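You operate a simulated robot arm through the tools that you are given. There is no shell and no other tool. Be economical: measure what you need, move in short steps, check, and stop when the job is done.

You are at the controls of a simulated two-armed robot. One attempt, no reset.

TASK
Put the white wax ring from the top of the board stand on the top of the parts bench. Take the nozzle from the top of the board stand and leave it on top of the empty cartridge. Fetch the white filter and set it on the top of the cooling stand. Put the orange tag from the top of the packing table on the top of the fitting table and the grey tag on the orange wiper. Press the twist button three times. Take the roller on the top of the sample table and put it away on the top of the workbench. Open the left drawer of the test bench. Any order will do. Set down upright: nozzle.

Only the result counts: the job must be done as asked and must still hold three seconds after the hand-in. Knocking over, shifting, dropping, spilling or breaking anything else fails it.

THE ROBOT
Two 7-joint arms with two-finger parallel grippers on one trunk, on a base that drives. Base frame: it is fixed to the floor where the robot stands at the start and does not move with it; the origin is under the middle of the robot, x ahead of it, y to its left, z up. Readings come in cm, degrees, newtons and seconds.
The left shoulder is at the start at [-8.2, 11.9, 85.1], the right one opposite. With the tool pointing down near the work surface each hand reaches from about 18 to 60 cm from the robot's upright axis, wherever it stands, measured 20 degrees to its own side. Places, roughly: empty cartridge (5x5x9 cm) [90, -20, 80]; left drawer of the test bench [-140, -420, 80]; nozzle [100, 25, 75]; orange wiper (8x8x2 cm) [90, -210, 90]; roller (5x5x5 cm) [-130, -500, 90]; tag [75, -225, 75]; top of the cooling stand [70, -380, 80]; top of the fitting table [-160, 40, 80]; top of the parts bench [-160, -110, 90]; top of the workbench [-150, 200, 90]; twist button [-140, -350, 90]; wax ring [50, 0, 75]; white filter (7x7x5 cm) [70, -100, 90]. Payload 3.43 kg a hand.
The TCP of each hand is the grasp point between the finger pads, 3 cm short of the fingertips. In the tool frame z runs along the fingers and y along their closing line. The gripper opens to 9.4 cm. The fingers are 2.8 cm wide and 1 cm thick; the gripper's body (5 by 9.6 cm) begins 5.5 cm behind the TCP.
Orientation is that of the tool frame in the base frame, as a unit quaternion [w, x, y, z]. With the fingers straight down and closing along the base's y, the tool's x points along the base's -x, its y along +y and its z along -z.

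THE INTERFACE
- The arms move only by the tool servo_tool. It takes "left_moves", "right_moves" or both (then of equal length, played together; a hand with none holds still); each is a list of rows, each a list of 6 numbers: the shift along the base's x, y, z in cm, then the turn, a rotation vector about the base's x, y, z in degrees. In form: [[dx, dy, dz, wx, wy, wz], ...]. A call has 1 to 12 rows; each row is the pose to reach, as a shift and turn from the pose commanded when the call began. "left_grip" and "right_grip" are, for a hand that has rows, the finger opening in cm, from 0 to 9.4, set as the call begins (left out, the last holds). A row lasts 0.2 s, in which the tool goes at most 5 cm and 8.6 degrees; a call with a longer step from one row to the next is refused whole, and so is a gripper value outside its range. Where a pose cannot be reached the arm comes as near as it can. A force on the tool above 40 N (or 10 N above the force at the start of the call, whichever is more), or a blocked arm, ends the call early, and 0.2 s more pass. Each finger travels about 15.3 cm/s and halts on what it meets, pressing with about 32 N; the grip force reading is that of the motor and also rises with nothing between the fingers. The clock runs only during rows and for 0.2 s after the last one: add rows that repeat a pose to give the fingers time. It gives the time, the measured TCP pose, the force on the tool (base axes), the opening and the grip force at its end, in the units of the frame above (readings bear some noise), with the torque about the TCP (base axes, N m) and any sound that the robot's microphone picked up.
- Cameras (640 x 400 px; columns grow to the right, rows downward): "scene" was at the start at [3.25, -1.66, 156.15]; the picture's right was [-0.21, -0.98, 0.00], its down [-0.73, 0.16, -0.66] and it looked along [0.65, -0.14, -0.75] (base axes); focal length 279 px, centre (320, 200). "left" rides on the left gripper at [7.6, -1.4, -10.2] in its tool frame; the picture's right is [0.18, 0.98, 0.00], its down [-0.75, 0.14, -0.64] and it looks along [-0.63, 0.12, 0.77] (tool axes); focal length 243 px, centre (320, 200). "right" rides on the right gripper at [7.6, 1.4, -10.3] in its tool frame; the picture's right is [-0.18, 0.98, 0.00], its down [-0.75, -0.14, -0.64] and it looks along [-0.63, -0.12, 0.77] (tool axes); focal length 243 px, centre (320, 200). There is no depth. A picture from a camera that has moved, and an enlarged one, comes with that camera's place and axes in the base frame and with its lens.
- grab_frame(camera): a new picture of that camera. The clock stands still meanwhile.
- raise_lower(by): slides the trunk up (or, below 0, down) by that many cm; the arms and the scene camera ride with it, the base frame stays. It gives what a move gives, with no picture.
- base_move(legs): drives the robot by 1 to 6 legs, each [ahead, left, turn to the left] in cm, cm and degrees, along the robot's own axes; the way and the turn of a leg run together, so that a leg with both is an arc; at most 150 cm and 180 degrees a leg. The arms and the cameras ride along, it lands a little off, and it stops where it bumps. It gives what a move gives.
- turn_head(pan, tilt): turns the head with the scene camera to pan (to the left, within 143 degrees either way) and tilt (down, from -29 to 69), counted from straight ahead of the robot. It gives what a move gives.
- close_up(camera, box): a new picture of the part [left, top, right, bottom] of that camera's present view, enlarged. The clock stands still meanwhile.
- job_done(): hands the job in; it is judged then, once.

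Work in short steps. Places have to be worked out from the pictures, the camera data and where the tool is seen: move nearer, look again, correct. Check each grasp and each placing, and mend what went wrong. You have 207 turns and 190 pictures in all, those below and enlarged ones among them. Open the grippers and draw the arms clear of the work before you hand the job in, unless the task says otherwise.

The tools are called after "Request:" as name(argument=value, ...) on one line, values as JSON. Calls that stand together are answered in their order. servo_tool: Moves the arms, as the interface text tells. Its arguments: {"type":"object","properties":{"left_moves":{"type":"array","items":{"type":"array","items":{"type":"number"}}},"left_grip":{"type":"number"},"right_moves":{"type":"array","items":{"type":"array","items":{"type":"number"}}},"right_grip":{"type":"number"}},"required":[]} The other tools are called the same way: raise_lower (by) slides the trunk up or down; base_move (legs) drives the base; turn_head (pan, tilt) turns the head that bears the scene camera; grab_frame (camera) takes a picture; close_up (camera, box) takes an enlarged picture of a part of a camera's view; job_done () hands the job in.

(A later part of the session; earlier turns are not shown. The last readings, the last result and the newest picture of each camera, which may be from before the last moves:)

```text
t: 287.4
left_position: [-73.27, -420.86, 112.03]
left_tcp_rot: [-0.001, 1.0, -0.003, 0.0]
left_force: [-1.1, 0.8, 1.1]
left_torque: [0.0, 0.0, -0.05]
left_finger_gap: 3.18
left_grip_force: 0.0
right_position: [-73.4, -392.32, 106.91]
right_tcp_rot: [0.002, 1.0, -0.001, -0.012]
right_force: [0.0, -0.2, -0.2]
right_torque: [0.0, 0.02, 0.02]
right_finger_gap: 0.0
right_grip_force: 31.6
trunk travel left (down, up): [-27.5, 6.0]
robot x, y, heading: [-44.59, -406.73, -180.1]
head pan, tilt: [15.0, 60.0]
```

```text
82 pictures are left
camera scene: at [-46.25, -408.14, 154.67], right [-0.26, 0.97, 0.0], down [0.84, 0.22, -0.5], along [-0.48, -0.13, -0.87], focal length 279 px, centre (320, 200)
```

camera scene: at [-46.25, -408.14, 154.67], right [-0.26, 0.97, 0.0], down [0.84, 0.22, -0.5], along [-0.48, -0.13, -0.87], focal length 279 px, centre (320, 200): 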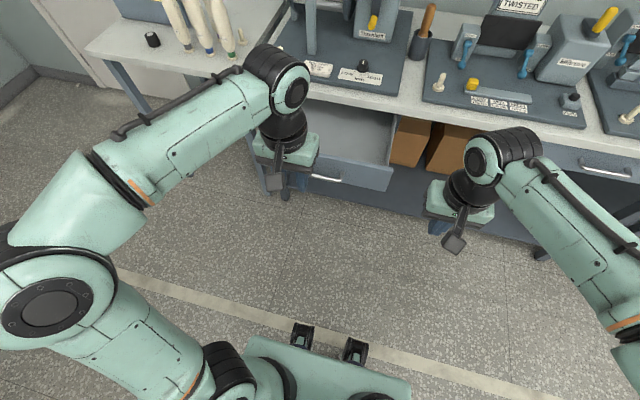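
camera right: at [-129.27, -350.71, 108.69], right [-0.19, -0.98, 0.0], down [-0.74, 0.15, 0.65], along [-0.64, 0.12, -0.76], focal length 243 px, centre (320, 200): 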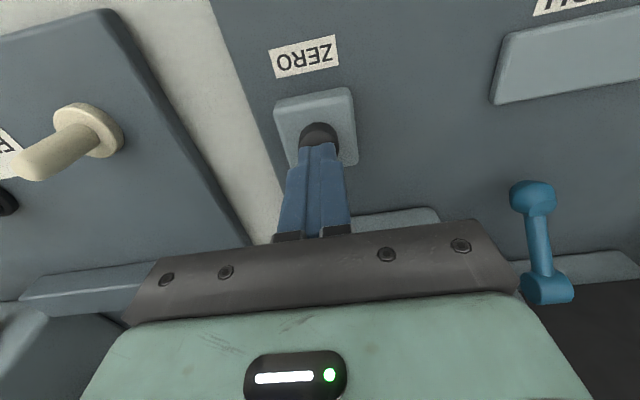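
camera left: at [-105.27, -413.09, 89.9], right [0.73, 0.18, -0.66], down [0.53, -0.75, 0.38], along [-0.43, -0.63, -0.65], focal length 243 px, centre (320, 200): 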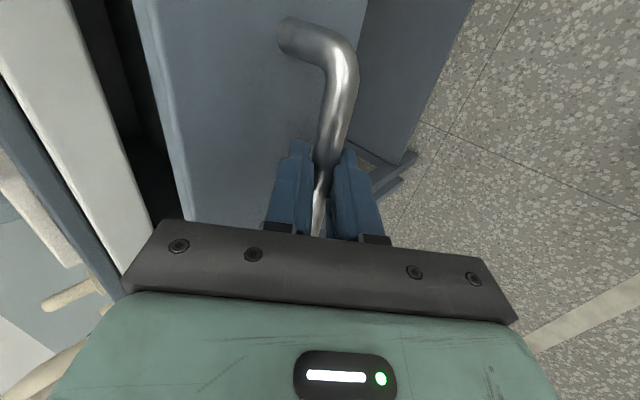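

Slide left to the sample table.

Request:
base_move(legs=[[0, 85, 0]])

Request:
turn_head(pan=0, tilt=40)

Request:
grab_frame(camera="scene")

```text
t: 295.2
left_position: [-74.06, -504.81, 112.0]
left_tcp_rot: [0.0, 1.0, -0.007, -0.002]
left_force: [-0.1, 0.5, -0.8]
left_torque: [0.03, -0.01, 0.0]
left_finger_gap: 3.22
left_grip_force: 0.1
right_position: [-73.84, -476.23, 106.88]
right_tcp_rot: [0.003, 1.0, -0.006, -0.012]
right_force: [-0.3, 0.7, 0.0]
right_torque: [-0.04, 0.01, -0.01]
right_finger_gap: 0.0
right_grip_force: 31.8
trunk travel left (down, up): [-27.5, 6.0]
robot x, y, heading: [-44.24, -490.38, 179.5]
head pan, tilt: [15.0, 60.0]
```

```text
t: 296.0
left_position: [-73.88, -504.76, 111.9]
left_tcp_rot: [0.001, 1.0, -0.007, -0.001]
left_force: [-0.1, -0.1, -0.4]
left_torque: [0.02, 0.03, 0.02]
left_finger_gap: 3.2
left_grip_force: 0.1
right_position: [-73.73, -476.24, 106.95]
right_tcp_rot: [0.002, 1.0, -0.007, -0.012]
right_force: [0.0, -0.7, -0.2]
right_torque: [0.01, -0.02, -0.01]
right_finger_gap: 0.02
right_grip_force: 31.7
trunk travel left (down, up): [-27.5, 6.0]
robot x, y, heading: [-44.27, -490.79, 179.0]
head pan, tilt: [0.0, 40.0]
```

```text
81 pictures are left
camera scene: at [-48.77, -490.62, 157.34], right [0.01, 1.0, 0.0], down [0.64, -0.01, -0.77], along [-0.77, 0.01, -0.64], focal length 279 px, centre (320, 200)
```

scene: 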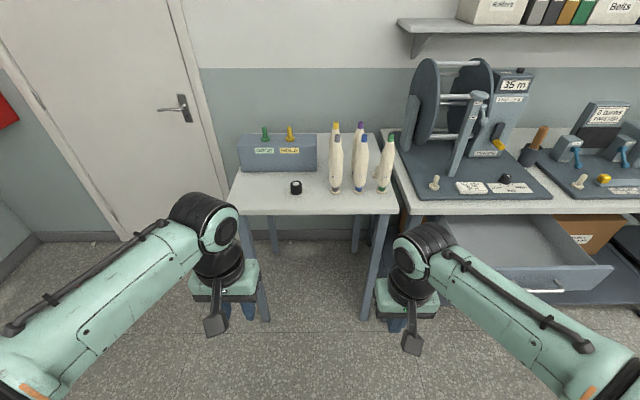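

Request:
close_up(camera="scene", box=[230, 120, 410, 220])

```text
3.56 times, centred on (320, 170) of scene
camera zoom: at [-48.77, -490.62, 157.34], right [0.01, 1.0, 0.0], down [0.64, -0.01, -0.77], along [-0.77, 0.01, -0.64], focal length 991 px, centre (320, 307)
```

zoom: 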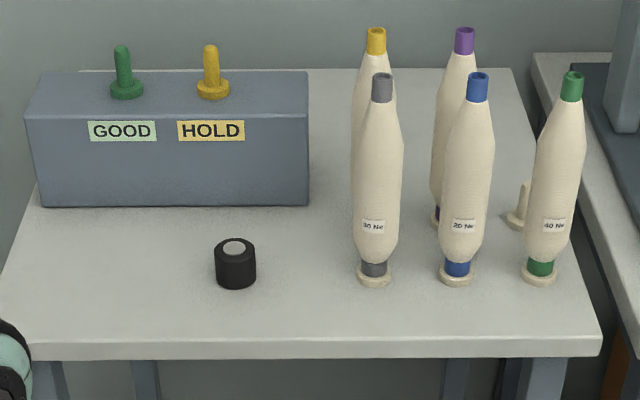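

Roller is the black cylinder at about [-140,-499]. Approach for the left hand.

Request:
base_move(legs=[[44, -5, 0.8]])

Request:
servo_tool(left_moves=[[-4, 0, 0, 0, 0, 0], [-8, 0, -1, 0, 0, 0], [-10, 0, -2, 0, 0, 0]], left_grip=8)

Request:
grab_frame(camera="left")

Request:
grab_frame(camera="scene")

```text
t: 298.7
left_position: [-117.69, -500.03, 111.93]
left_tcp_rot: [-0.001, 1.0, 0.0, 0.0]
left_force: [-1.0, 0.0, -0.3]
left_torque: [-0.02, -0.02, -0.01]
left_finger_gap: 3.19
left_grip_force: 0.0
right_position: [-118.11, -471.6, 106.93]
right_tcp_rot: [0.004, 1.0, 0.001, -0.012]
right_force: [-0.1, 0.3, 0.4]
right_torque: [-0.01, 0.02, -0.01]
right_finger_gap: 0.0
right_grip_force: 31.8
trunk travel left (down, up): [-27.5, 6.0]
robot x, y, heading: [-88.23, -485.6, -179.6]
head pan, tilt: [0.0, 40.0]
```

```text
t: 299.5
left_position: [-127.8, -500.0, 109.98]
left_tcp_rot: [0.0, 1.0, 0.002, -0.001]
left_force: [-0.2, -0.2, -0.3]
left_torque: [-0.02, -0.01, 0.03]
left_finger_gap: 8.01
left_grip_force: 0.0
right_position: [-117.93, -471.66, 106.87]
right_tcp_rot: [0.004, 1.0, 0.002, -0.011]
right_force: [0.5, 0.1, -0.3]
right_torque: [0.01, -0.01, 0.01]
right_finger_gap: 0.0
right_grip_force: 31.5
trunk travel left (down, up): [-27.5, 6.0]
robot x, y, heading: [-88.56, -485.9, -179.9]
head pan, tilt: [0.0, 40.0]
```

```text
79 pictures are left
camera left: at [-120.14, -498.43, 120.27], right [0.19, -0.98, 0.0], down [-0.75, -0.14, 0.64], along [-0.63, -0.12, -0.77], focal length 243 px, centre (320, 200)
```

left: 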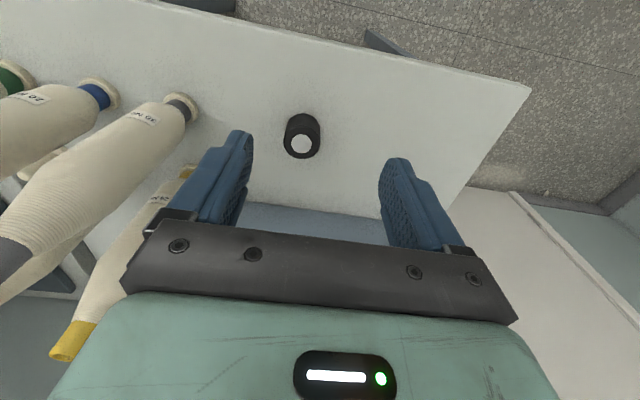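

```text
78 pictures are left
camera scene: at [-92.76, -485.47, 157.35], right [-0.01, 1.0, 0.0], down [0.64, 0.0, -0.77], along [-0.77, 0.0, -0.64], focal length 279 px, centre (320, 200)
```

scene: 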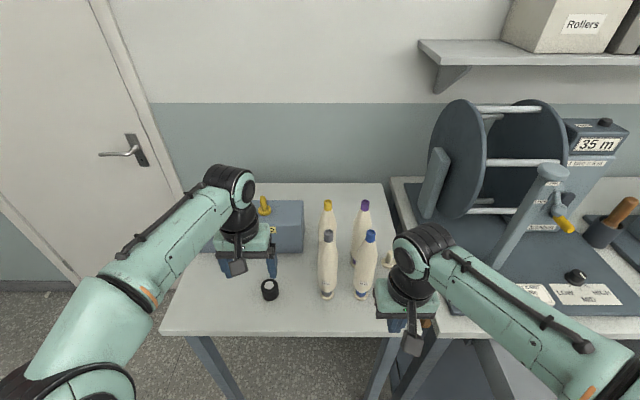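

Roller about [-135,-498.8]. Move above and lower to z 100 for a refined look.

Request:
servo_tool(left_moves=[[-3.7, 0.6, -2, 0, 0, 0], [-7.3, 1.2, -4, 0, 0, 0], [-7.3, 1.2, -8, 0, 0, 0], [-7.3, 1.2, -10, 0, 0, 0], [-7.3, 1.2, -10, 0, 0, 0]])

Request:
grab_frame(camera="left")

```text
t: 300.7
left_position: [-135.07, -498.87, 99.99]
left_tcp_rot: [0.0, 1.0, 0.001, 0.0]
left_force: [0.0, 0.0, -0.6]
left_torque: [-0.01, -0.01, 0.02]
left_finger_gap: 8.0
left_grip_force: 0.1
right_position: [-117.96, -471.61, 106.98]
right_tcp_rot: [0.003, 1.0, 0.002, -0.013]
right_force: [0.2, -0.1, 1.3]
right_torque: [-0.01, -0.01, 0.07]
right_finger_gap: 0.0
right_grip_force: 32.4
trunk travel left (down, up): [-27.5, 6.0]
robot x, y, heading: [-88.51, -485.25, -179.5]
head pan, tilt: [0.0, 40.0]
```

```text
77 pictures are left
camera left: at [-127.37, -497.3, 110.4], right [0.19, -0.98, 0.0], down [-0.75, -0.14, 0.64], along [-0.63, -0.12, -0.77], focal length 243 px, centre (320, 200)
```

left: 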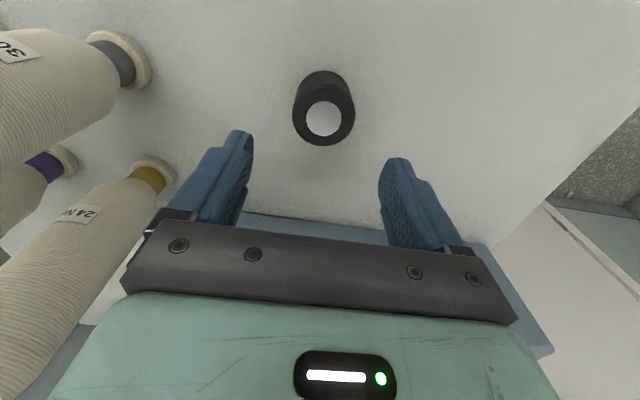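

Roller centre [-134.8,-499.0], top 90.6. Descend to z 89 and close.

Request:
servo_tool(left_moves=[[0.2, -0.2, -4, 0, 0, 0], [0.2, -0.2, -8, 0, 0, 0], [0.2, -0.2, -10.8, 0, 0, 0], [0.2, -0.2, -10.8, 0, 0, 0]])

Request:
servo_tool(left_moves=[[0, 0, 0, 0, 0, 0], [0, 0, 0, 0, 0, 0], [0, 0, 0, 0, 0, 0], [0, 0, 0, 0, 0, 0]], left_grip=2)

Request:
servo_tool(left_moves=[[0, 0, 0.4, 0, 0, 0], [0, 0, 1.2, 0, 0, 0], [0, 0, 2.5, 0, 0, 0], [0, 0, 4, 0, 0, 0], [0, 0, 6, 0, 0, 0], [0, 0, 8, 0, 0, 0], [0, 0, 10, 0, 0, 0], [0, 0, 12, 0, 0, 0], [0, 0, 14, 0, 0, 0], [1, 0, 16, 0, 0, 0], [3, 0, 17.5, 0, 0, 0], [5, 0, 18, 0, 0, 0]])

Request:
grab_frame(camera="left")

```text
t: 301.3
left_position: [-134.68, -498.81, 93.01]
left_tcp_rot: [-0.001, 1.0, 0.001, -0.003]
left_force: [6.6, 0.0, 7.5]
left_torque: [-0.33, -0.32, 0.34]
left_finger_gap: 8.01
left_grip_force: 0.1
right_position: [-117.91, -471.59, 106.9]
right_tcp_rot: [0.003, 1.0, 0.002, -0.012]
right_force: [-0.1, -1.0, -1.0]
right_torque: [-0.01, 0.0, 0.04]
right_finger_gap: 0.0
right_grip_force: 32.6
trunk travel left (down, up): [-27.5, 6.0]
robot x, y, heading: [-88.73, -485.44, -179.4]
head pan, tilt: [0.0, 40.0]
stopped in row 3 (left hand): the force on the tool passed its limit at 57 N (the readings are from after the stop); the commanded pose is now the measured one
```

```text
t: 302.3
left_position: [-134.78, -498.88, 93.06]
left_tcp_rot: [-0.001, 1.0, 0.001, -0.005]
left_force: [-2.9, 0.3, 12.5]
left_torque: [-0.13, -0.1, -0.03]
left_finger_gap: 4.73
left_grip_force: 32.3
right_position: [-117.89, -471.58, 106.95]
right_tcp_rot: [0.004, 1.0, 0.002, -0.011]
right_force: [0.6, 0.0, 0.3]
right_torque: [0.0, 0.03, 0.02]
right_finger_gap: 0.0
right_grip_force: 31.3
trunk travel left (down, up): [-27.5, 6.0]
robot x, y, heading: [-88.89, -485.36, -179.9]
head pan, tilt: [0.0, 40.0]
```

```text
t: 304.9
left_position: [-129.69, -498.89, 110.9]
left_tcp_rot: [-0.001, 1.0, 0.001, -0.004]
left_force: [-0.3, 0.5, -0.8]
left_torque: [-0.01, 0.02, -0.02]
left_finger_gap: 4.73
left_grip_force: 32.0
right_position: [-117.99, -471.61, 106.82]
right_tcp_rot: [0.003, 1.0, 0.002, -0.012]
right_force: [0.4, -0.3, 0.5]
right_torque: [0.02, 0.03, 0.02]
right_finger_gap: 0.01
right_grip_force: 31.8
trunk travel left (down, up): [-27.5, 6.0]
robot x, y, heading: [-88.62, -485.54, -179.9]
head pan, tilt: [0.0, 40.0]
```

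```text
76 pictures are left
camera left: at [-122.06, -497.35, 121.21], right [0.19, -0.98, 0.0], down [-0.75, -0.14, 0.65], along [-0.64, -0.12, -0.76], focal length 243 px, centre (320, 200)
```

left: 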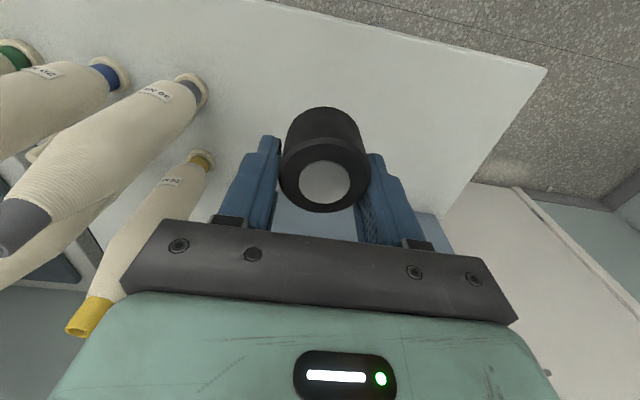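

Roller held (sample table top is at z≈90). Travel back to the packing table and turn to face it.

Request:
base_move(legs=[[-48, 0, 0], [0, -135, 0], [0, -138, 0], [0, 0, -90], [0, 0, -90]])

Request:
turn_head(pan=0, tilt=40)

Request:
grab_frame(camera="scene")

Request:
grab_frame(camera="left")

```text
t: 339.0
left_position: [3.16, -199.42, 110.83]
left_tcp_rot: [0.003, 0.01, 1.0, -0.001]
left_force: [-0.2, 0.5, -1.5]
left_torque: [-0.04, -0.03, -0.02]
left_finger_gap: 4.72
left_grip_force: 32.3
right_position: [-9.37, -226.33, 106.99]
right_tcp_rot: [0.011, 0.01, 1.0, 0.003]
right_force: [0.2, -0.4, 0.1]
right_torque: [-0.02, -0.03, -0.02]
right_finger_gap: 0.0
right_grip_force: 32.1
trunk travel left (down, up): [-27.5, 6.0]
robot x, y, heading: [-38.51, -211.89, -1.5]
head pan, tilt: [0.0, 40.0]
```

```text
t: 339.6
left_position: [3.09, -199.45, 110.86]
left_tcp_rot: [0.002, 0.01, 1.0, -0.001]
left_force: [0.2, -0.8, -0.9]
left_torque: [0.0, 0.0, -0.03]
left_finger_gap: 4.73
left_grip_force: 32.2
right_position: [-9.18, -226.42, 106.97]
right_tcp_rot: [0.012, 0.01, 1.0, 0.003]
right_force: [0.7, -0.2, -0.5]
right_torque: [0.0, 0.01, -0.01]
right_finger_gap: 0.01
right_grip_force: 32.0
trunk travel left (down, up): [-27.5, 6.0]
robot x, y, heading: [-37.87, -211.85, -0.7]
head pan, tilt: [0.0, 40.0]
```

```text
75 pictures are left
camera scene: at [-34.29, -211.95, 157.35], right [-0.02, -1.0, 0.0], down [-0.64, 0.01, -0.77], along [0.77, -0.01, -0.64], focal length 279 px, centre (320, 200)
```

scene: 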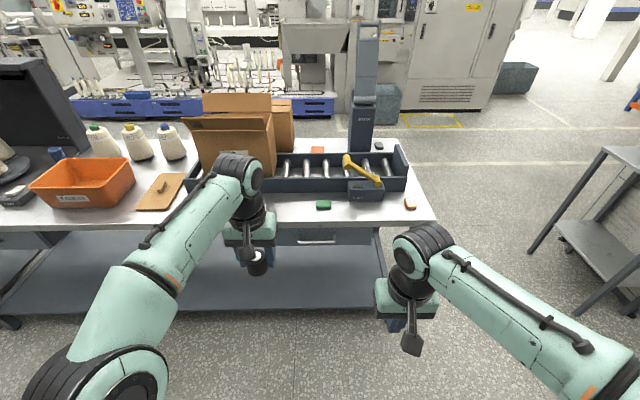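

```text
74 pictures are left
camera left: at [-4.6, -200.59, 121.18], right [-0.16, 0.99, 0.0], down [0.75, 0.13, 0.65], along [0.64, 0.1, -0.76], focal length 243 px, centre (320, 200)
```

left: 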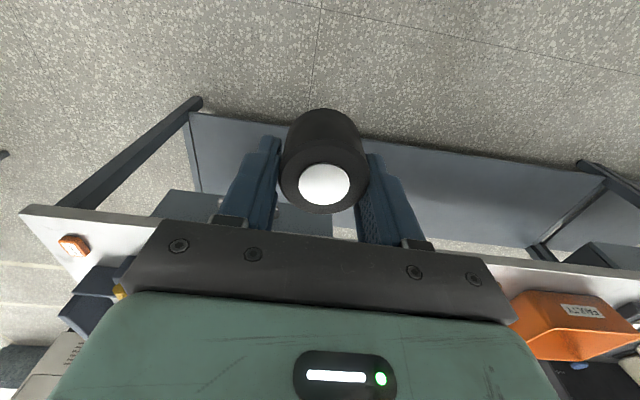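

Zoom on the right end of the packing table to sort tags and wiper.

Request:
close_up(camera="scene", box=[270, 130, 440, 230])

Request:
close_up(camera="scene", box=[300, 135, 400, 175])

```text
3.76 times, centred on (355, 180) of scene
camera zoom: at [-34.29, -211.95, 157.35], right [-0.02, -1.0, 0.0], down [-0.64, 0.01, -0.77], along [0.77, -0.01, -0.64], focal length 1049 px, centre (188, 275)
```

zoom: 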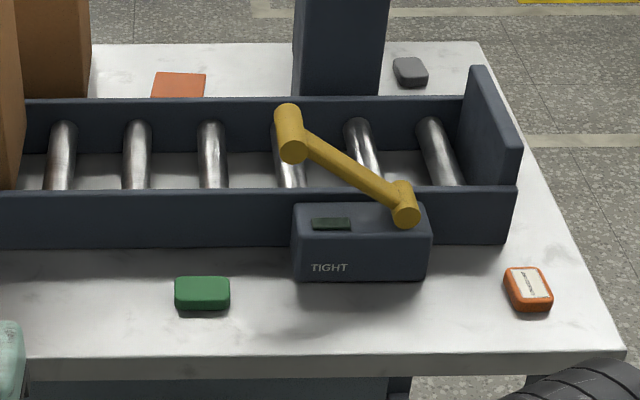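

```text
6.40 times, centred on (350, 155) of scene
camera zoom: at [-34.29, -211.95, 157.35], right [-0.02, -1.0, 0.0], down [-0.64, 0.01, -0.77], along [0.77, -0.01, -0.64], focal length 1783 px, centre (128, 488)
```

zoom: 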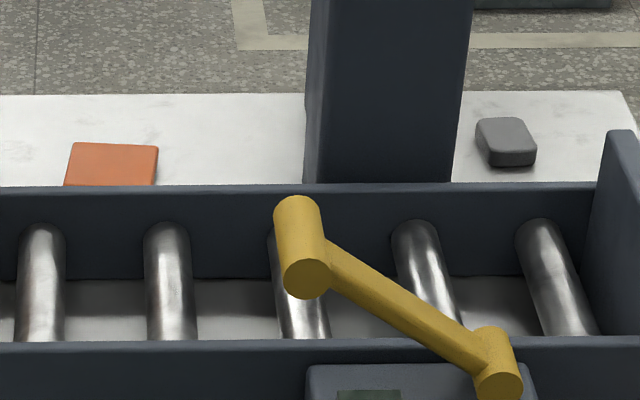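

Orange tag is front right, [48.6,-248.7]; grey tag [95,-244.5] and orange wiper [91,-212.5] lie behind the conveyor. Do the grey job first from the back side: drive around the right end.

Request:
base_move(legs=[[0, -98, 0.7], [120, 0, 0], [78, 0, 0], [0, 0, 90], [25, 0, 0], [0, 0, 90]])

Request:
turn_head(pan=-15, tilt=42)

Request:
grab_frame(camera="scene")

```text
t: 367.0
left_position: [118.32, -292.1, 110.84]
left_tcp_rot: [-0.002, 1.0, 0.023, -0.003]
left_force: [0.0, 0.1, -0.7]
left_torque: [-0.02, -0.01, -0.02]
left_finger_gap: 4.74
left_grip_force: 32.2
right_position: [128.95, -264.4, 106.97]
right_tcp_rot: [0.002, 1.0, 0.023, -0.011]
right_force: [0.4, -0.6, -0.2]
right_torque: [0.0, 0.0, -0.01]
right_finger_gap: 0.01
right_grip_force: 32.2
trunk travel left (down, up): [-27.5, 6.0]
robot x, y, heading: [158.87, -276.79, -177.5]
head pan, tilt: [0.0, 40.0]
```

```text
t: 367.7
left_position: [118.38, -292.02, 110.8]
left_tcp_rot: [-0.001, 1.0, 0.022, -0.003]
left_force: [-0.3, -1.0, -1.0]
left_torque: [0.03, 0.02, 0.01]
left_finger_gap: 4.71
left_grip_force: 32.2
right_position: [129.02, -264.42, 106.88]
right_tcp_rot: [0.003, 1.0, 0.024, -0.011]
right_force: [-0.5, 0.8, 0.9]
right_torque: [-0.02, 0.0, -0.02]
right_finger_gap: 0.0
right_grip_force: 32.0
trunk travel left (down, up): [-27.5, 6.0]
robot x, y, heading: [159.18, -276.89, -177.2]
head pan, tilt: [-15.0, 42.0]
```

```text
71 pictures are left
camera scene: at [155.13, -274.95, 157.05], right [0.21, 0.98, 0.0], down [0.65, -0.14, -0.74], along [-0.73, 0.16, -0.67], focal length 279 px, centre (320, 200)
```

scene: 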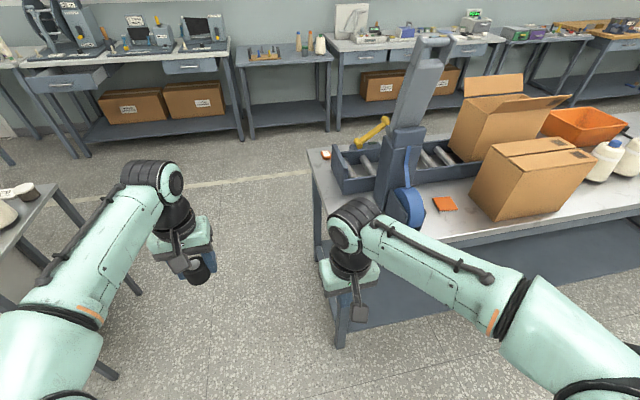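

Align: shift right 19, ahead 13, fix heading; raise nothing. Then view with the right camera.

Request:
base_move(legs=[[0, -18, -2.7], [13, 0, 0]])

Request:
grab_frame(camera="right")

```text
t: 370.8
left_position: [104.48, -272.17, 110.83]
left_tcp_rot: [-0.001, 1.0, -0.001, -0.003]
left_force: [0.1, 0.1, -0.2]
left_torque: [-0.02, -0.06, 0.03]
left_finger_gap: 4.71
left_grip_force: 31.9
right_position: [116.34, -244.98, 106.96]
right_tcp_rot: [0.002, 1.0, 0.0, -0.011]
right_force: [-0.1, 0.3, -0.2]
right_torque: [-0.02, -0.01, -0.01]
right_finger_gap: 0.0
right_grip_force: 31.8
trunk travel left (down, up): [-27.5, 6.0]
robot x, y, heading: [145.34, -259.01, -180.2]
head pan, tilt: [-15.0, 42.0]
```

```text
70 pictures are left
camera right: at [124.27, -246.24, 117.06], right [-0.18, -0.98, 0.01], down [-0.74, 0.15, 0.66], along [-0.65, 0.11, -0.75], focal length 243 px, centre (320, 200)
```

right: 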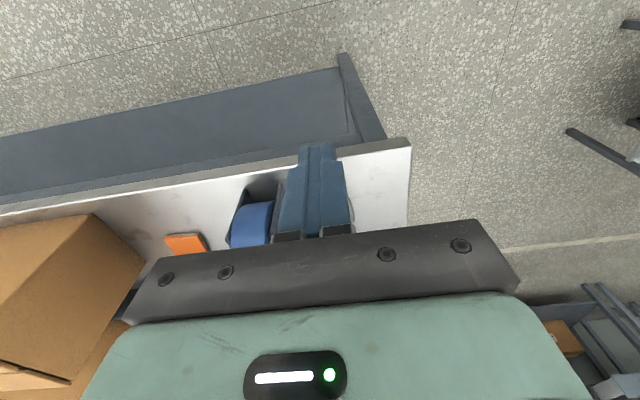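

Roll the right tool -90° (camera to the free side), open to 7.

Request:
servo_tool(right_moves=[[0, 0, 0, 0, 0, -8.4], [0, -0.5, 0, 0, 0, -16.8], [0, -1, 0, 0, 0, -25.2], [0, -1, 0, 0, 0, -33.6], [-1, -1, 0, 0, 0, -42], [-2, -1, 0, 0, 0, -50.4], [-3, -1, 0, 0, 0, -58.8], [-4, -1, 0, 0, 0, -67.2], [-5, -1, 0, 0, 0, -75.6], [-6, -1, 0, 0, 0, -84], [-7, -1, 0, 0, 0, -90], [-8, -1, 0, 0, 0, -90]], right_grip=7)

Request:
grab_frame(camera="right")

Request:
grab_frame(camera="scene")

```text
t: 373.4
left_position: [104.56, -272.19, 110.82]
left_tcp_rot: [0.0, 1.0, -0.001, -0.002]
left_force: [0.7, 0.1, -1.1]
left_torque: [-0.03, -0.02, 0.0]
left_finger_gap: 4.72
left_grip_force: 31.6
right_position: [108.32, -245.89, 106.88]
right_tcp_rot: [0.006, -0.706, 0.708, 0.009]
right_force: [0.5, -0.4, 1.0]
right_torque: [0.01, 0.0, -0.03]
right_finger_gap: 7.02
right_grip_force: 0.1
trunk travel left (down, up): [-27.5, 6.0]
robot x, y, heading: [145.62, -259.1, -180.1]
head pan, tilt: [-15.0, 42.0]
```

```text
69 pictures are left
camera right: at [107.05, -253.72, 117.02], right [-0.98, 0.18, 0.01], down [0.15, 0.74, 0.66], along [0.11, 0.65, -0.75], focal length 243 px, centre (320, 200)
```

right: 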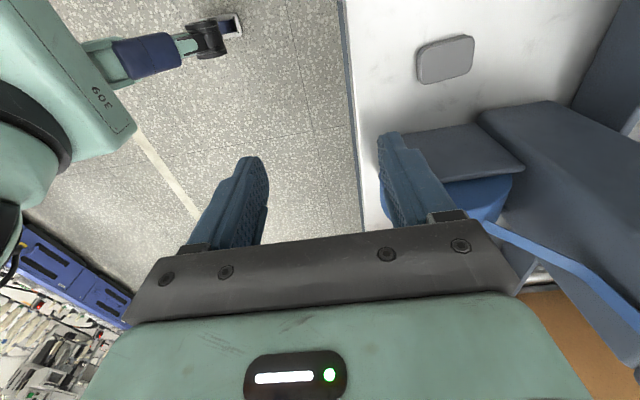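

```text
68 pictures are left
camera scene: at [142.0, -256.74, 157.05], right [0.26, 0.97, 0.0], down [0.65, -0.17, -0.74], along [-0.72, 0.19, -0.67], focal length 279 px, centre (320, 200)
```

scene: 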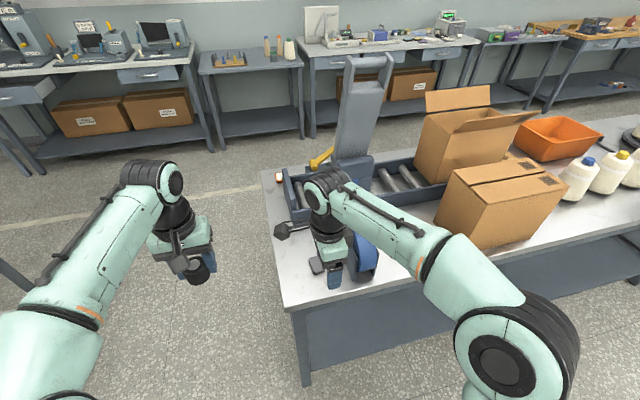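

Grey tag at [94.2,-245.2]. Move over it at z 95 with wide opening and look.

Request:
servo_tool(right_moves=[[-4, 0.2, -1, 0, 0, 0], [-8, 0.4, -2, 0, 0, 0], [-12, 0.6, -4, 0, 0, 0], [-14.1, 0.7, -8, 0, 0, 0], [-14.1, 0.7, -11.5, 0, 0, 0], [-14.1, 0.7, -11.5, 0, 0, 0]], right_grip=9)

Request:
grab_frame(camera="right")

```text
t: 374.8
left_position: [104.42, -272.21, 110.89]
left_tcp_rot: [-0.001, 1.0, -0.002, -0.003]
left_force: [1.0, 0.0, -1.1]
left_torque: [-0.03, 0.0, -0.02]
left_finger_gap: 4.7
left_grip_force: 32.4
right_position: [94.29, -245.18, 95.37]
right_tcp_rot: [0.006, -0.707, 0.707, 0.009]
right_force: [-0.9, -0.6, 1.0]
right_torque: [0.0, 0.01, 0.0]
right_finger_gap: 8.98
right_grip_force: 0.0
trunk travel left (down, up): [-27.5, 6.0]
robot x, y, heading: [145.5, -259.06, -179.9]
head pan, tilt: [-15.0, 42.0]
```

```text
67 pictures are left
camera right: at [92.99, -253.04, 105.49], right [-0.98, 0.18, 0.01], down [0.14, 0.74, 0.66], along [0.11, 0.65, -0.75], focal length 243 px, centre (320, 200)
```

right: 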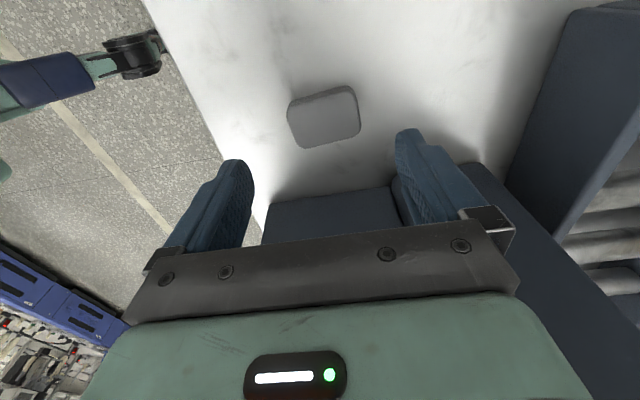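

Aligned. Descend to z≈88.2 carefully and close.

Request:
servo_tool(right_moves=[[-0.4, -0.3, -3, 0, 0, 0], [-0.4, -0.3, -5.5, 0, 0, 0], [-0.4, -0.3, -6.5, 0, 0, 0], [-0.4, -0.3, -7, 0, 0, 0]])

Request:
servo_tool(right_moves=[[0, 0, 0, 0, 0, 0], [0, 0, 0, 0, 0, 0], [0, 0, 0, 0, 0, 0], [0, 0, 0, 0, 0, 0]], right_grip=2)

Request:
grab_frame(camera="right")

```text
t: 375.8
left_position: [104.45, -272.19, 110.9]
left_tcp_rot: [-0.001, 1.0, -0.001, -0.002]
left_force: [-0.3, 0.3, -0.2]
left_torque: [-0.04, 0.0, -0.01]
left_finger_gap: 4.72
left_grip_force: 32.0
right_position: [93.87, -245.53, 88.41]
right_tcp_rot: [0.006, -0.707, 0.707, 0.01]
right_force: [0.3, 0.1, 0.1]
right_torque: [-0.02, -0.02, -0.02]
right_finger_gap: 9.0
right_grip_force: 0.0
trunk travel left (down, up): [-27.5, 6.0]
robot x, y, heading: [145.78, -258.73, -180.1]
head pan, tilt: [-15.0, 42.0]
```

```text
t: 376.8
left_position: [104.49, -272.18, 110.81]
left_tcp_rot: [-0.001, 1.0, -0.001, -0.002]
left_force: [0.7, 0.7, -0.4]
left_torque: [0.01, 0.0, 0.02]
left_finger_gap: 4.74
left_grip_force: 31.9
right_position: [93.82, -245.53, 88.43]
right_tcp_rot: [-0.007, 0.707, -0.707, -0.009]
right_force: [-0.5, -0.3, 0.1]
right_torque: [-0.01, -0.03, -0.01]
right_finger_gap: 5.77
right_grip_force: 32.0
trunk travel left (down, up): [-27.5, 6.0]
robot x, y, heading: [145.72, -258.49, -180.1]
head pan, tilt: [-15.0, 42.0]
```

```text
66 pictures are left
camera right: at [92.51, -253.33, 98.62], right [-0.98, 0.18, 0.01], down [0.15, 0.74, 0.66], along [0.11, 0.65, -0.75], focal length 243 px, centre (320, 200)
```

right: 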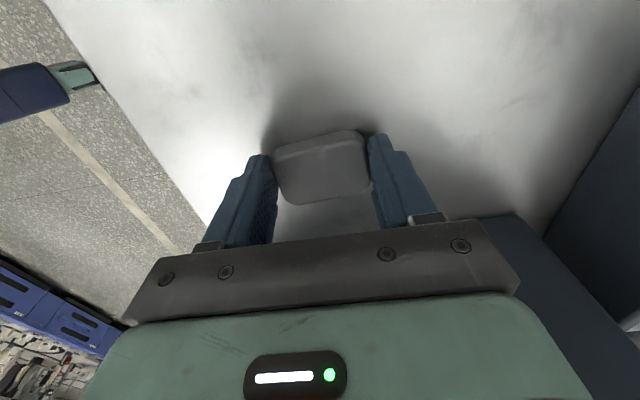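

Gripped (5.77). Lift slowly and draw back clear of the post.

Request:
servo_tool(right_moves=[[0, 0, 0.5, 0, 0, 0], [0, 0, 1.5, 0, 0, 0], [0, 0, 3, 0, 0, 0], [0, 0, 5, 0, 0, 0], [0, 0, 7, 0, 0, 0], [0, 0, 9, 0, 0, 0], [0, 0, 11, 0, 0, 0], [0, 0, 13, 0, 0, 0], [0, 0, 15, 0, 0, 0], [1, 0, 17, 0, 0, 0], [3, 0, 18, 0, 0, 0], [5, 0, 18, 0, 0, 0]])

Request:
base_move(legs=[[-25, 0, 0], [0, -33, 0]])

Request:
turn_head(pan=0, tilt=42)

Request:
grab_frame(camera="scene")

Request:
grab_frame(camera="right")

```text
t: 379.4
left_position: [104.57, -272.07, 110.91]
left_tcp_rot: [-0.001, 1.0, -0.001, -0.003]
left_force: [0.5, -0.3, -0.7]
left_torque: [0.01, 0.0, -0.04]
left_finger_gap: 4.74
left_grip_force: 32.0
right_position: [98.88, -245.45, 106.4]
right_tcp_rot: [0.006, -0.707, 0.707, 0.011]
right_force: [0.4, 0.4, -0.4]
right_torque: [0.03, 0.02, 0.02]
right_finger_gap: 5.72
right_grip_force: 32.0
trunk travel left (down, up): [-27.5, 6.0]
robot x, y, heading: [145.76, -258.88, -180.1]
head pan, tilt: [-15.0, 42.0]
```

```text
t: 384.3
left_position: [129.43, -238.84, 110.76]
left_tcp_rot: [-0.001, 1.0, -0.004, -0.002]
left_force: [-0.3, -0.1, -0.6]
left_torque: [0.03, 0.01, 0.02]
left_finger_gap: 4.72
left_grip_force: 31.4
right_position: [123.98, -212.09, 106.36]
right_tcp_rot: [0.006, -0.704, 0.71, 0.01]
right_force: [0.1, 0.0, -0.6]
right_torque: [-0.03, 0.01, -0.03]
right_finger_gap: 5.69
right_grip_force: 32.1
trunk travel left (down, up): [-27.5, 6.0]
robot x, y, heading: [170.55, -225.81, 180.0]
head pan, tilt: [-15.0, 42.0]
```

```text
t: 385.1
left_position: [129.48, -238.79, 110.8]
left_tcp_rot: [-0.001, 1.0, -0.005, -0.003]
left_force: [0.2, -0.2, -0.8]
left_torque: [0.01, 0.03, 0.04]
left_finger_gap: 4.72
left_grip_force: 32.1
right_position: [123.92, -212.12, 106.44]
right_tcp_rot: [0.006, -0.704, 0.71, 0.01]
right_force: [0.5, -0.4, -0.2]
right_torque: [-0.04, 0.01, 0.0]
right_finger_gap: 5.67
right_grip_force: 31.6
trunk travel left (down, up): [-27.5, 6.0]
robot x, y, heading: [170.65, -225.5, 179.6]
head pan, tilt: [0.0, 42.0]
```

```text
65 pictures are left
camera scene: at [166.78, -225.79, 157.05], right [0.01, 1.0, 0.0], down [0.67, 0.0, -0.74], along [-0.74, 0.0, -0.67], focal length 279 px, centre (320, 200)
```

scene: 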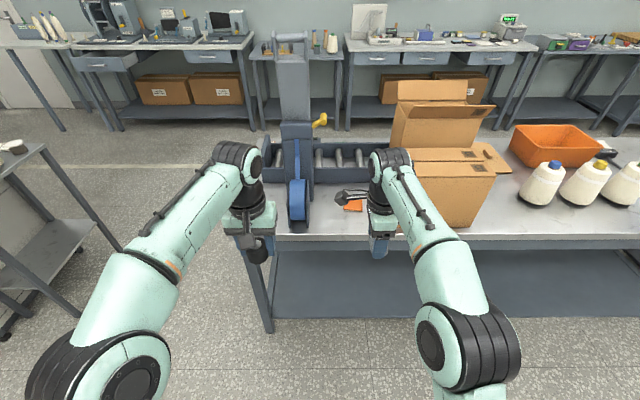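

```text
64 pictures are left
camera right: at [122.6, -219.91, 116.54], right [-0.98, 0.19, 0.01], down [0.15, 0.74, 0.66], along [0.12, 0.65, -0.75], focal length 243 px, centre (320, 200)
```

right: 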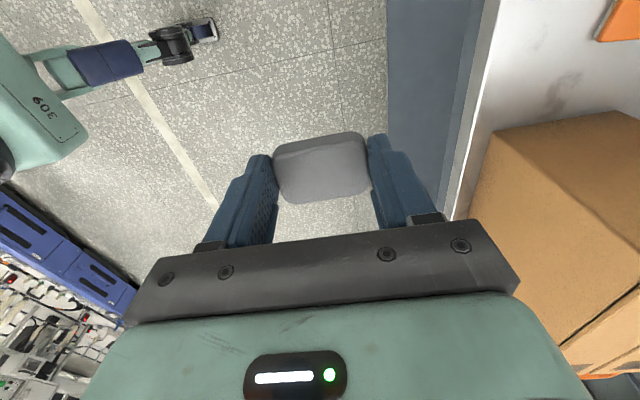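

Drive ahead 22 to bring the tag near the wiper and look.

Request:
base_move(legs=[[22, 0, 0.3]])

Request:
grab_frame(camera="right")

Request:
grab_frame(camera="scene")

```text
t: 386.8
left_position: [107.74, -239.02, 110.73]
left_tcp_rot: [-0.001, 1.0, 0.0, -0.003]
left_force: [1.0, -0.1, -1.5]
left_torque: [0.01, -0.03, -0.01]
left_finger_gap: 4.71
left_grip_force: 32.8
right_position: [102.09, -212.39, 106.35]
right_tcp_rot: [-0.006, 0.708, -0.707, -0.01]
right_force: [-0.4, -0.6, -0.8]
right_torque: [0.0, 0.03, 0.01]
right_finger_gap: 5.69
right_grip_force: 31.8
trunk travel left (down, up): [-27.5, 6.0]
robot x, y, heading: [148.76, -225.75, -179.9]
head pan, tilt: [0.0, 42.0]
```

```text
63 pictures are left
camera right: at [100.67, -220.2, 116.53], right [-0.98, 0.18, 0.01], down [0.14, 0.74, 0.66], along [0.11, 0.65, -0.75], focal length 243 px, centre (320, 200)
```

right: 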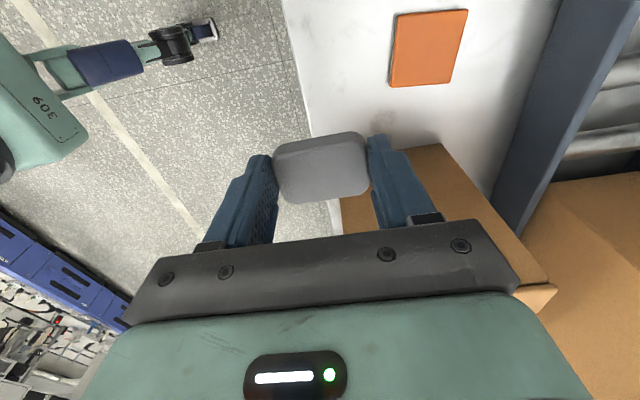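

```text
62 pictures are left
camera scene: at [144.87, -225.79, 157.05], right [0.0, 1.0, 0.0], down [0.67, 0.0, -0.74], along [-0.74, 0.0, -0.67], focal length 279 px, centre (320, 200)
```

scene: 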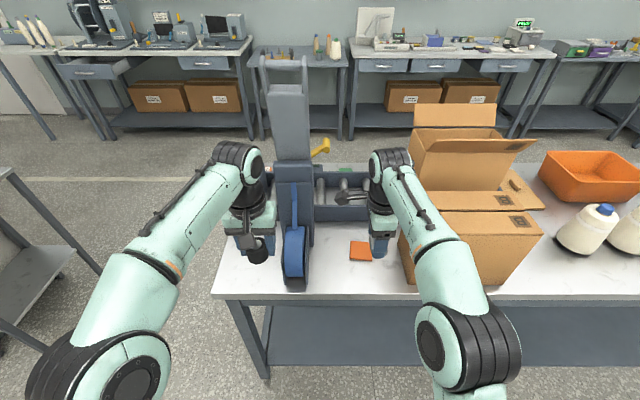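

Wiper centre ≈ [90.3,-213.1]. Move the tag over it and lower to z 93.

Request:
servo_tool(right_moves=[[-2, -0.2, 0, 0, 0, 0], [-4, -0.4, 0, 0, 0, 0], [-6.5, -0.6, 0, 0, 0, 0], [-9, -0.7, 0, 0, 0, 0], [-11, -0.7, -1, 0, 0, 0], [-11.8, -0.7, -3, 0, 0, 0], [-11.8, -0.7, -5, 0, 0, 0], [-11.8, -0.7, -7, 0, 0, 0], [-11.8, -0.7, -9, 0, 0, 0], [-11.8, -0.7, -11, 0, 0, 0], [-11.8, -0.7, -13, 0, 0, 0], [-11.8, -0.7, -13, 0, 0, 0]])

Request:
grab_frame(camera="right")

Request:
close_up(camera="scene", box=[310, 180, 440, 290])

```text
t: 389.4
left_position: [107.54, -239.03, 110.91]
left_tcp_rot: [-0.001, 1.0, -0.001, -0.004]
left_force: [-0.1, 0.1, -0.6]
left_torque: [-0.02, 0.03, -0.01]
left_finger_gap: 4.72
left_grip_force: 31.7
right_position: [93.91, -213.29, 92.51]
right_tcp_rot: [0.006, -0.707, 0.707, 0.011]
right_force: [0.1, 0.1, -0.1]
right_torque: [0.0, -0.01, 0.01]
right_finger_gap: 5.65
right_grip_force: 32.4
right hand out of reach, approached as far as the arm can: row 2, 3, 4, 5, 6, 7, 8, 9, 10, 11, 12
trunk travel left (down, up): [-27.5, 6.0]
robot x, y, heading: [148.82, -225.72, -179.9]
head pan, tilt: [0.0, 42.0]
```

```text
61 pictures are left
camera right: at [92.59, -221.03, 102.48], right [-0.98, 0.18, 0.01], down [0.15, 0.74, 0.66], along [0.11, 0.65, -0.75], focal length 243 px, centre (320, 200)
```

right: 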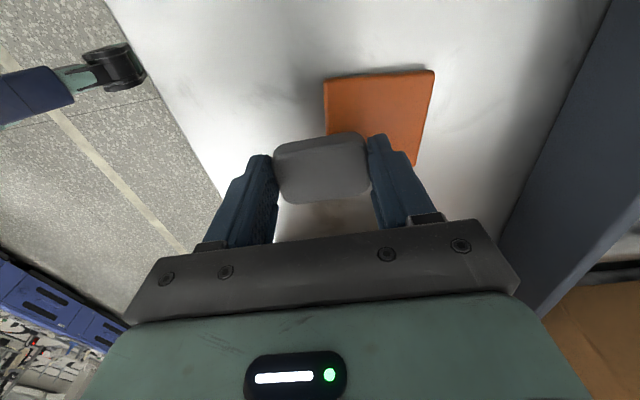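

```text
3.64 times, centred on (375, 235) of scene
camera zoom: at [144.92, -225.77, 157.05], right [0.0, 1.0, 0.0], down [0.67, 0.0, -0.74], along [-0.74, 0.0, -0.67], focal length 1013 px, centre (120, 73)
```

zoom: 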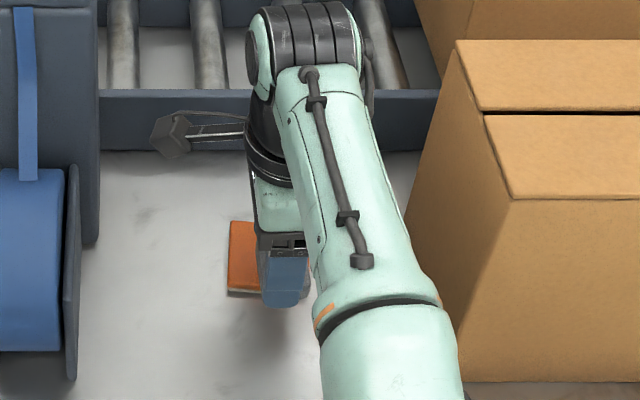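

Short by 3.6 cm; drive ahead 4 (clearances to the box OK).

Request:
base_move(legs=[[3.8, 0, 0]])

Request:
grab_frame(camera="right")

Request:
close_up(camera="scene", box=[310, 180, 440, 290])

```text
t: 390.2
left_position: [103.85, -239.06, 110.89]
left_tcp_rot: [0.0, 1.0, -0.001, -0.002]
left_force: [-0.3, 0.3, -0.8]
left_torque: [0.0, 0.0, 0.0]
left_finger_gap: 4.7
left_grip_force: 31.8
right_position: [90.12, -213.22, 92.36]
right_tcp_rot: [-0.006, 0.707, -0.707, -0.011]
right_force: [-0.3, 0.5, 0.0]
right_torque: [0.04, -0.02, 0.01]
right_finger_gap: 5.69
right_grip_force: 31.7
trunk travel left (down, up): [-27.5, 6.0]
robot x, y, heading: [145.13, -226.0, -179.9]
head pan, tilt: [0.0, 42.0]
```

```text
59 pictures are left
camera right: at [88.84, -221.03, 102.47], right [-0.98, 0.18, 0.01], down [0.15, 0.74, 0.66], along [0.11, 0.65, -0.75], focal length 243 px, centre (320, 200)
```

right: 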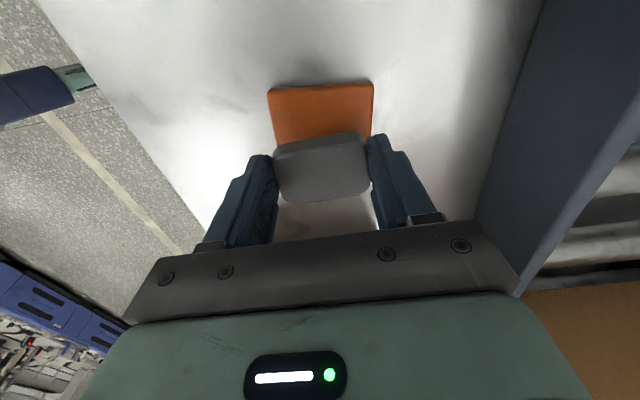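

```text
3.64 times, centred on (375, 235) of scene
camera zoom: at [141.12, -225.8, 157.04], right [0.0, 1.0, 0.0], down [0.67, 0.0, -0.74], along [-0.74, 0.0, -0.67], focal length 1013 px, centre (120, 73)
```

zoom: 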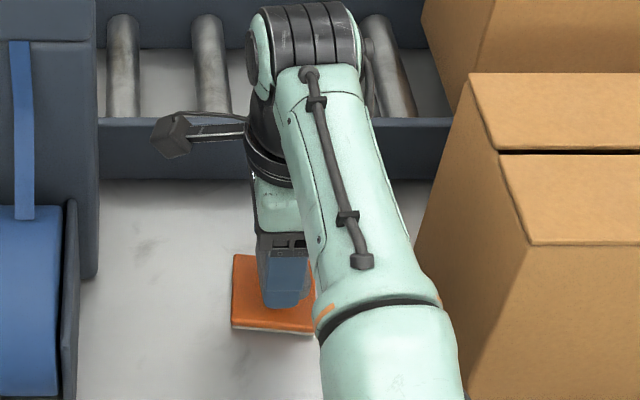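

Nearly centred. Lower with a small correction in fine steps.

Request:
servo_tool(right_moves=[[-0.3, 0.2, -0.6, 0, 0, 0], [-0.5, 0.4, -1.2, 0, 0, 0], [-0.5, 0.4, -1.2, 0, 0, 0]])

Request:
servo_tool(right_moves=[[0, 0, -0.3, 0, 0, 0]])

Request:
servo_tool(right_moves=[[0, 0, -0.3, 0, 0, 0]])

Request:
servo_tool(right_moves=[[0, 0, -0.3, 0, 0, 0]])

```text
t: 391.1
left_position: [104.01, -238.99, 110.86]
left_tcp_rot: [-0.001, 1.0, -0.001, -0.004]
left_force: [1.0, -0.2, -1.4]
left_torque: [0.01, 0.02, 0.03]
left_finger_gap: 4.75
left_grip_force: 32.3
right_position: [89.84, -212.69, 91.19]
right_tcp_rot: [0.005, -0.707, 0.707, 0.011]
right_force: [-0.8, -0.6, -0.1]
right_torque: [-0.01, 0.03, 0.02]
right_finger_gap: 5.67
right_grip_force: 32.1
trunk travel left (down, up): [-27.5, 6.0]
robot x, y, heading: [145.11, -225.83, -180.0]
head pan, tilt: [0.0, 42.0]
```

```text
t: 391.4
left_position: [103.96, -239.01, 110.85]
left_tcp_rot: [-0.001, 1.0, -0.002, -0.004]
left_force: [0.3, 0.1, -0.4]
left_torque: [-0.01, 0.01, -0.01]
left_finger_gap: 4.71
left_grip_force: 32.1
right_position: [89.83, -212.75, 90.88]
right_tcp_rot: [0.005, -0.707, 0.707, 0.011]
right_force: [-0.1, -0.8, 0.1]
right_torque: [-0.02, 0.0, 0.0]
right_finger_gap: 5.68
right_grip_force: 31.8
trunk travel left (down, up): [-27.5, 6.0]
robot x, y, heading: [145.36, -225.74, -180.1]
head pan, tilt: [0.0, 42.0]
```

```text
t: 391.9
left_position: [104.04, -239.09, 110.91]
left_tcp_rot: [-0.001, 1.0, -0.001, -0.004]
left_force: [0.2, 0.3, -1.5]
left_torque: [0.01, 0.0, 0.0]
left_finger_gap: 4.69
left_grip_force: 32.1
right_position: [89.71, -212.86, 90.61]
right_tcp_rot: [-0.006, 0.707, -0.707, -0.01]
right_force: [0.2, -0.2, -1.2]
right_torque: [-0.01, 0.0, 0.01]
right_finger_gap: 5.66
right_grip_force: 32.1
trunk travel left (down, up): [-27.5, 6.0]
robot x, y, heading: [145.26, -225.48, -179.6]
head pan, tilt: [0.0, 42.0]
```

```text
t: 392.2
left_position: [103.85, -239.0, 110.76]
left_tcp_rot: [-0.001, 1.0, -0.001, -0.003]
left_force: [-0.4, -1.0, -1.7]
left_torque: [-0.03, 0.01, 0.05]
left_finger_gap: 4.71
left_grip_force: 32.4
right_position: [89.63, -212.82, 90.24]
right_tcp_rot: [-0.005, 0.707, -0.707, -0.011]
right_force: [-0.4, 0.0, -0.2]
right_torque: [0.02, -0.01, 0.03]
right_finger_gap: 5.67
right_grip_force: 31.8
trunk travel left (down, up): [-27.5, 6.0]
robot x, y, heading: [145.42, -226.21, -180.0]
head pan, tilt: [0.0, 42.0]
```

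Continue down in 0.25 cm steps.

Request:
servo_tool(right_moves=[[0, 0, -0.25, 0, 0, 0]])

Request:
servo_tool(right_moves=[[0, 0, -0.25, 0, 0, 0]])

Request:
servo_tool(right_moves=[[0, 0, -0.25, 0, 0, 0]])

```text
t: 392.6
left_position: [103.99, -239.03, 111.01]
left_tcp_rot: [0.0, 1.0, -0.001, -0.003]
left_force: [0.3, 0.6, -1.4]
left_torque: [0.04, 0.02, 0.0]
left_finger_gap: 4.71
left_grip_force: 32.2
right_position: [89.81, -212.78, 90.1]
right_tcp_rot: [-0.006, 0.707, -0.707, -0.011]
right_force: [0.0, 0.5, -0.5]
right_torque: [-0.01, 0.02, 0.02]
right_finger_gap: 5.64
right_grip_force: 32.1
trunk travel left (down, up): [-27.5, 6.0]
robot x, y, heading: [145.51, -226.09, -179.9]
head pan, tilt: [0.0, 42.0]
```

```text
t: 393.1
left_position: [103.94, -238.97, 110.95]
left_tcp_rot: [0.0, 1.0, -0.002, -0.003]
left_force: [-0.2, -0.4, -1.5]
left_torque: [0.0, -0.02, 0.0]
left_finger_gap: 4.71
left_grip_force: 32.6
right_position: [89.63, -212.7, 89.73]
right_tcp_rot: [0.005, -0.707, 0.707, 0.01]
right_force: [-0.1, -0.2, -0.9]
right_torque: [-0.02, 0.0, 0.02]
right_finger_gap: 5.66
right_grip_force: 32.0
trunk travel left (down, up): [-27.5, 6.0]
robot x, y, heading: [145.44, -225.73, -179.8]
head pan, tilt: [0.0, 42.0]
```

```text
t: 393.4
left_position: [103.93, -239.0, 110.98]
left_tcp_rot: [-0.001, 1.0, -0.001, -0.003]
left_force: [0.6, -0.2, -0.2]
left_torque: [-0.03, 0.01, -0.04]
left_finger_gap: 4.72
left_grip_force: 32.2
right_position: [89.74, -212.71, 89.79]
right_tcp_rot: [-0.004, 0.708, -0.707, -0.011]
right_force: [-1.3, 0.7, 8.7]
right_torque: [0.03, -0.19, 0.05]
right_finger_gap: 5.69
right_grip_force: 32.2
trunk travel left (down, up): [-27.5, 6.0]
robot x, y, heading: [145.12, -225.6, -179.8]
head pan, tilt: [0.0, 42.0]
```

Contact. Release and rise.

Request:
servo_tool(right_moves=[[0, 0, 0.1, 0, 0, 0], [0, 0, 0.1, 0, 0, 0], [0, 0, 0.1, 0, 0, 0]], right_grip=7.8)

Request:
servo_tool(right_moves=[[0, 0, 1, 0, 0, 0], [0, 0, 3, 0, 0, 0], [0, 0, 6, 0, 0, 0], [0, 0, 10, 0, 0, 0], [1, 0, 14, 0, 0, 0], [5, 0, 17, 0, 0, 0], [9, 0, 17, 0, 0, 0]])

Request:
grab_frame(camera="right")

```text
t: 394.2
left_position: [103.99, -238.92, 110.84]
left_tcp_rot: [-0.001, 1.0, -0.002, -0.004]
left_force: [0.3, 0.2, -1.3]
left_torque: [0.0, 0.0, 0.0]
left_finger_gap: 4.73
left_grip_force: 33.0
right_position: [89.74, -212.88, 89.68]
right_tcp_rot: [0.004, -0.707, 0.707, 0.011]
right_force: [0.7, 0.1, -0.9]
right_torque: [-0.03, 0.02, -0.03]
right_finger_gap: 7.8
right_grip_force: 0.0
trunk travel left (down, up): [-27.5, 6.0]
robot x, y, heading: [144.76, -225.62, -179.7]
head pan, tilt: [0.0, 42.0]
```

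```text
t: 395.9
left_position: [103.91, -238.94, 110.87]
left_tcp_rot: [-0.001, 1.0, -0.001, -0.003]
left_force: [0.3, 0.1, -0.4]
left_torque: [0.0, 0.0, -0.02]
left_finger_gap: 4.7
left_grip_force: 32.2
right_position: [95.66, -213.29, 107.14]
right_tcp_rot: [0.006, -0.707, 0.707, 0.01]
right_force: [-0.2, 0.0, 0.9]
right_torque: [0.01, -0.01, 0.01]
right_finger_gap: 7.8
right_grip_force: 0.1
right hand out of reach, approached as far as the arm can: row 2, 3, 4, 5, 7
trunk travel left (down, up): [-27.5, 6.0]
robot x, y, heading: [145.12, -225.55, -180.1]
head pan, tilt: [0.0, 42.0]
```

```text
57 pictures are left
camera right: at [94.33, -221.06, 117.29], right [-0.98, 0.18, 0.01], down [0.15, 0.74, 0.66], along [0.11, 0.65, -0.75], focal length 243 px, centre (320, 200)
```

right: 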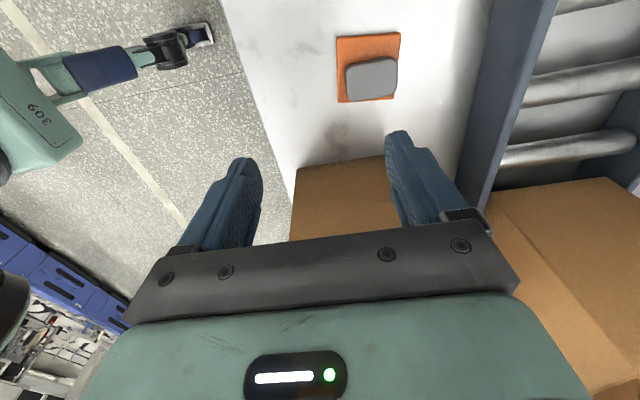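

Request:
close_up(camera="right", box=[320, 20, 420, 115])

```text
4.21 times, centred on (370, 68) of right
camera zoom: at [94.33, -221.06, 117.29], right [-0.98, 0.18, 0.01], down [0.15, 0.74, 0.66], along [0.11, 0.65, -0.75], focal length 1022 px, centre (110, 758)
```

zoom: 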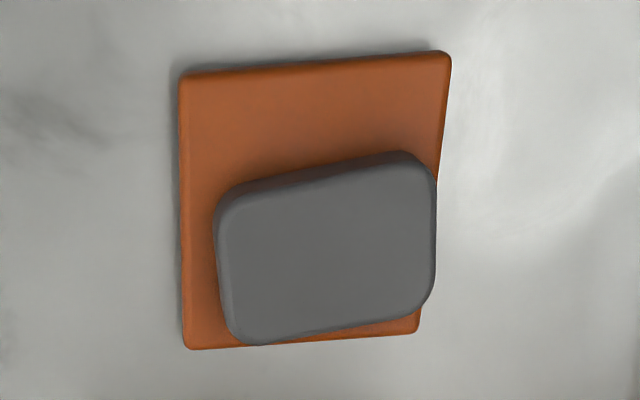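

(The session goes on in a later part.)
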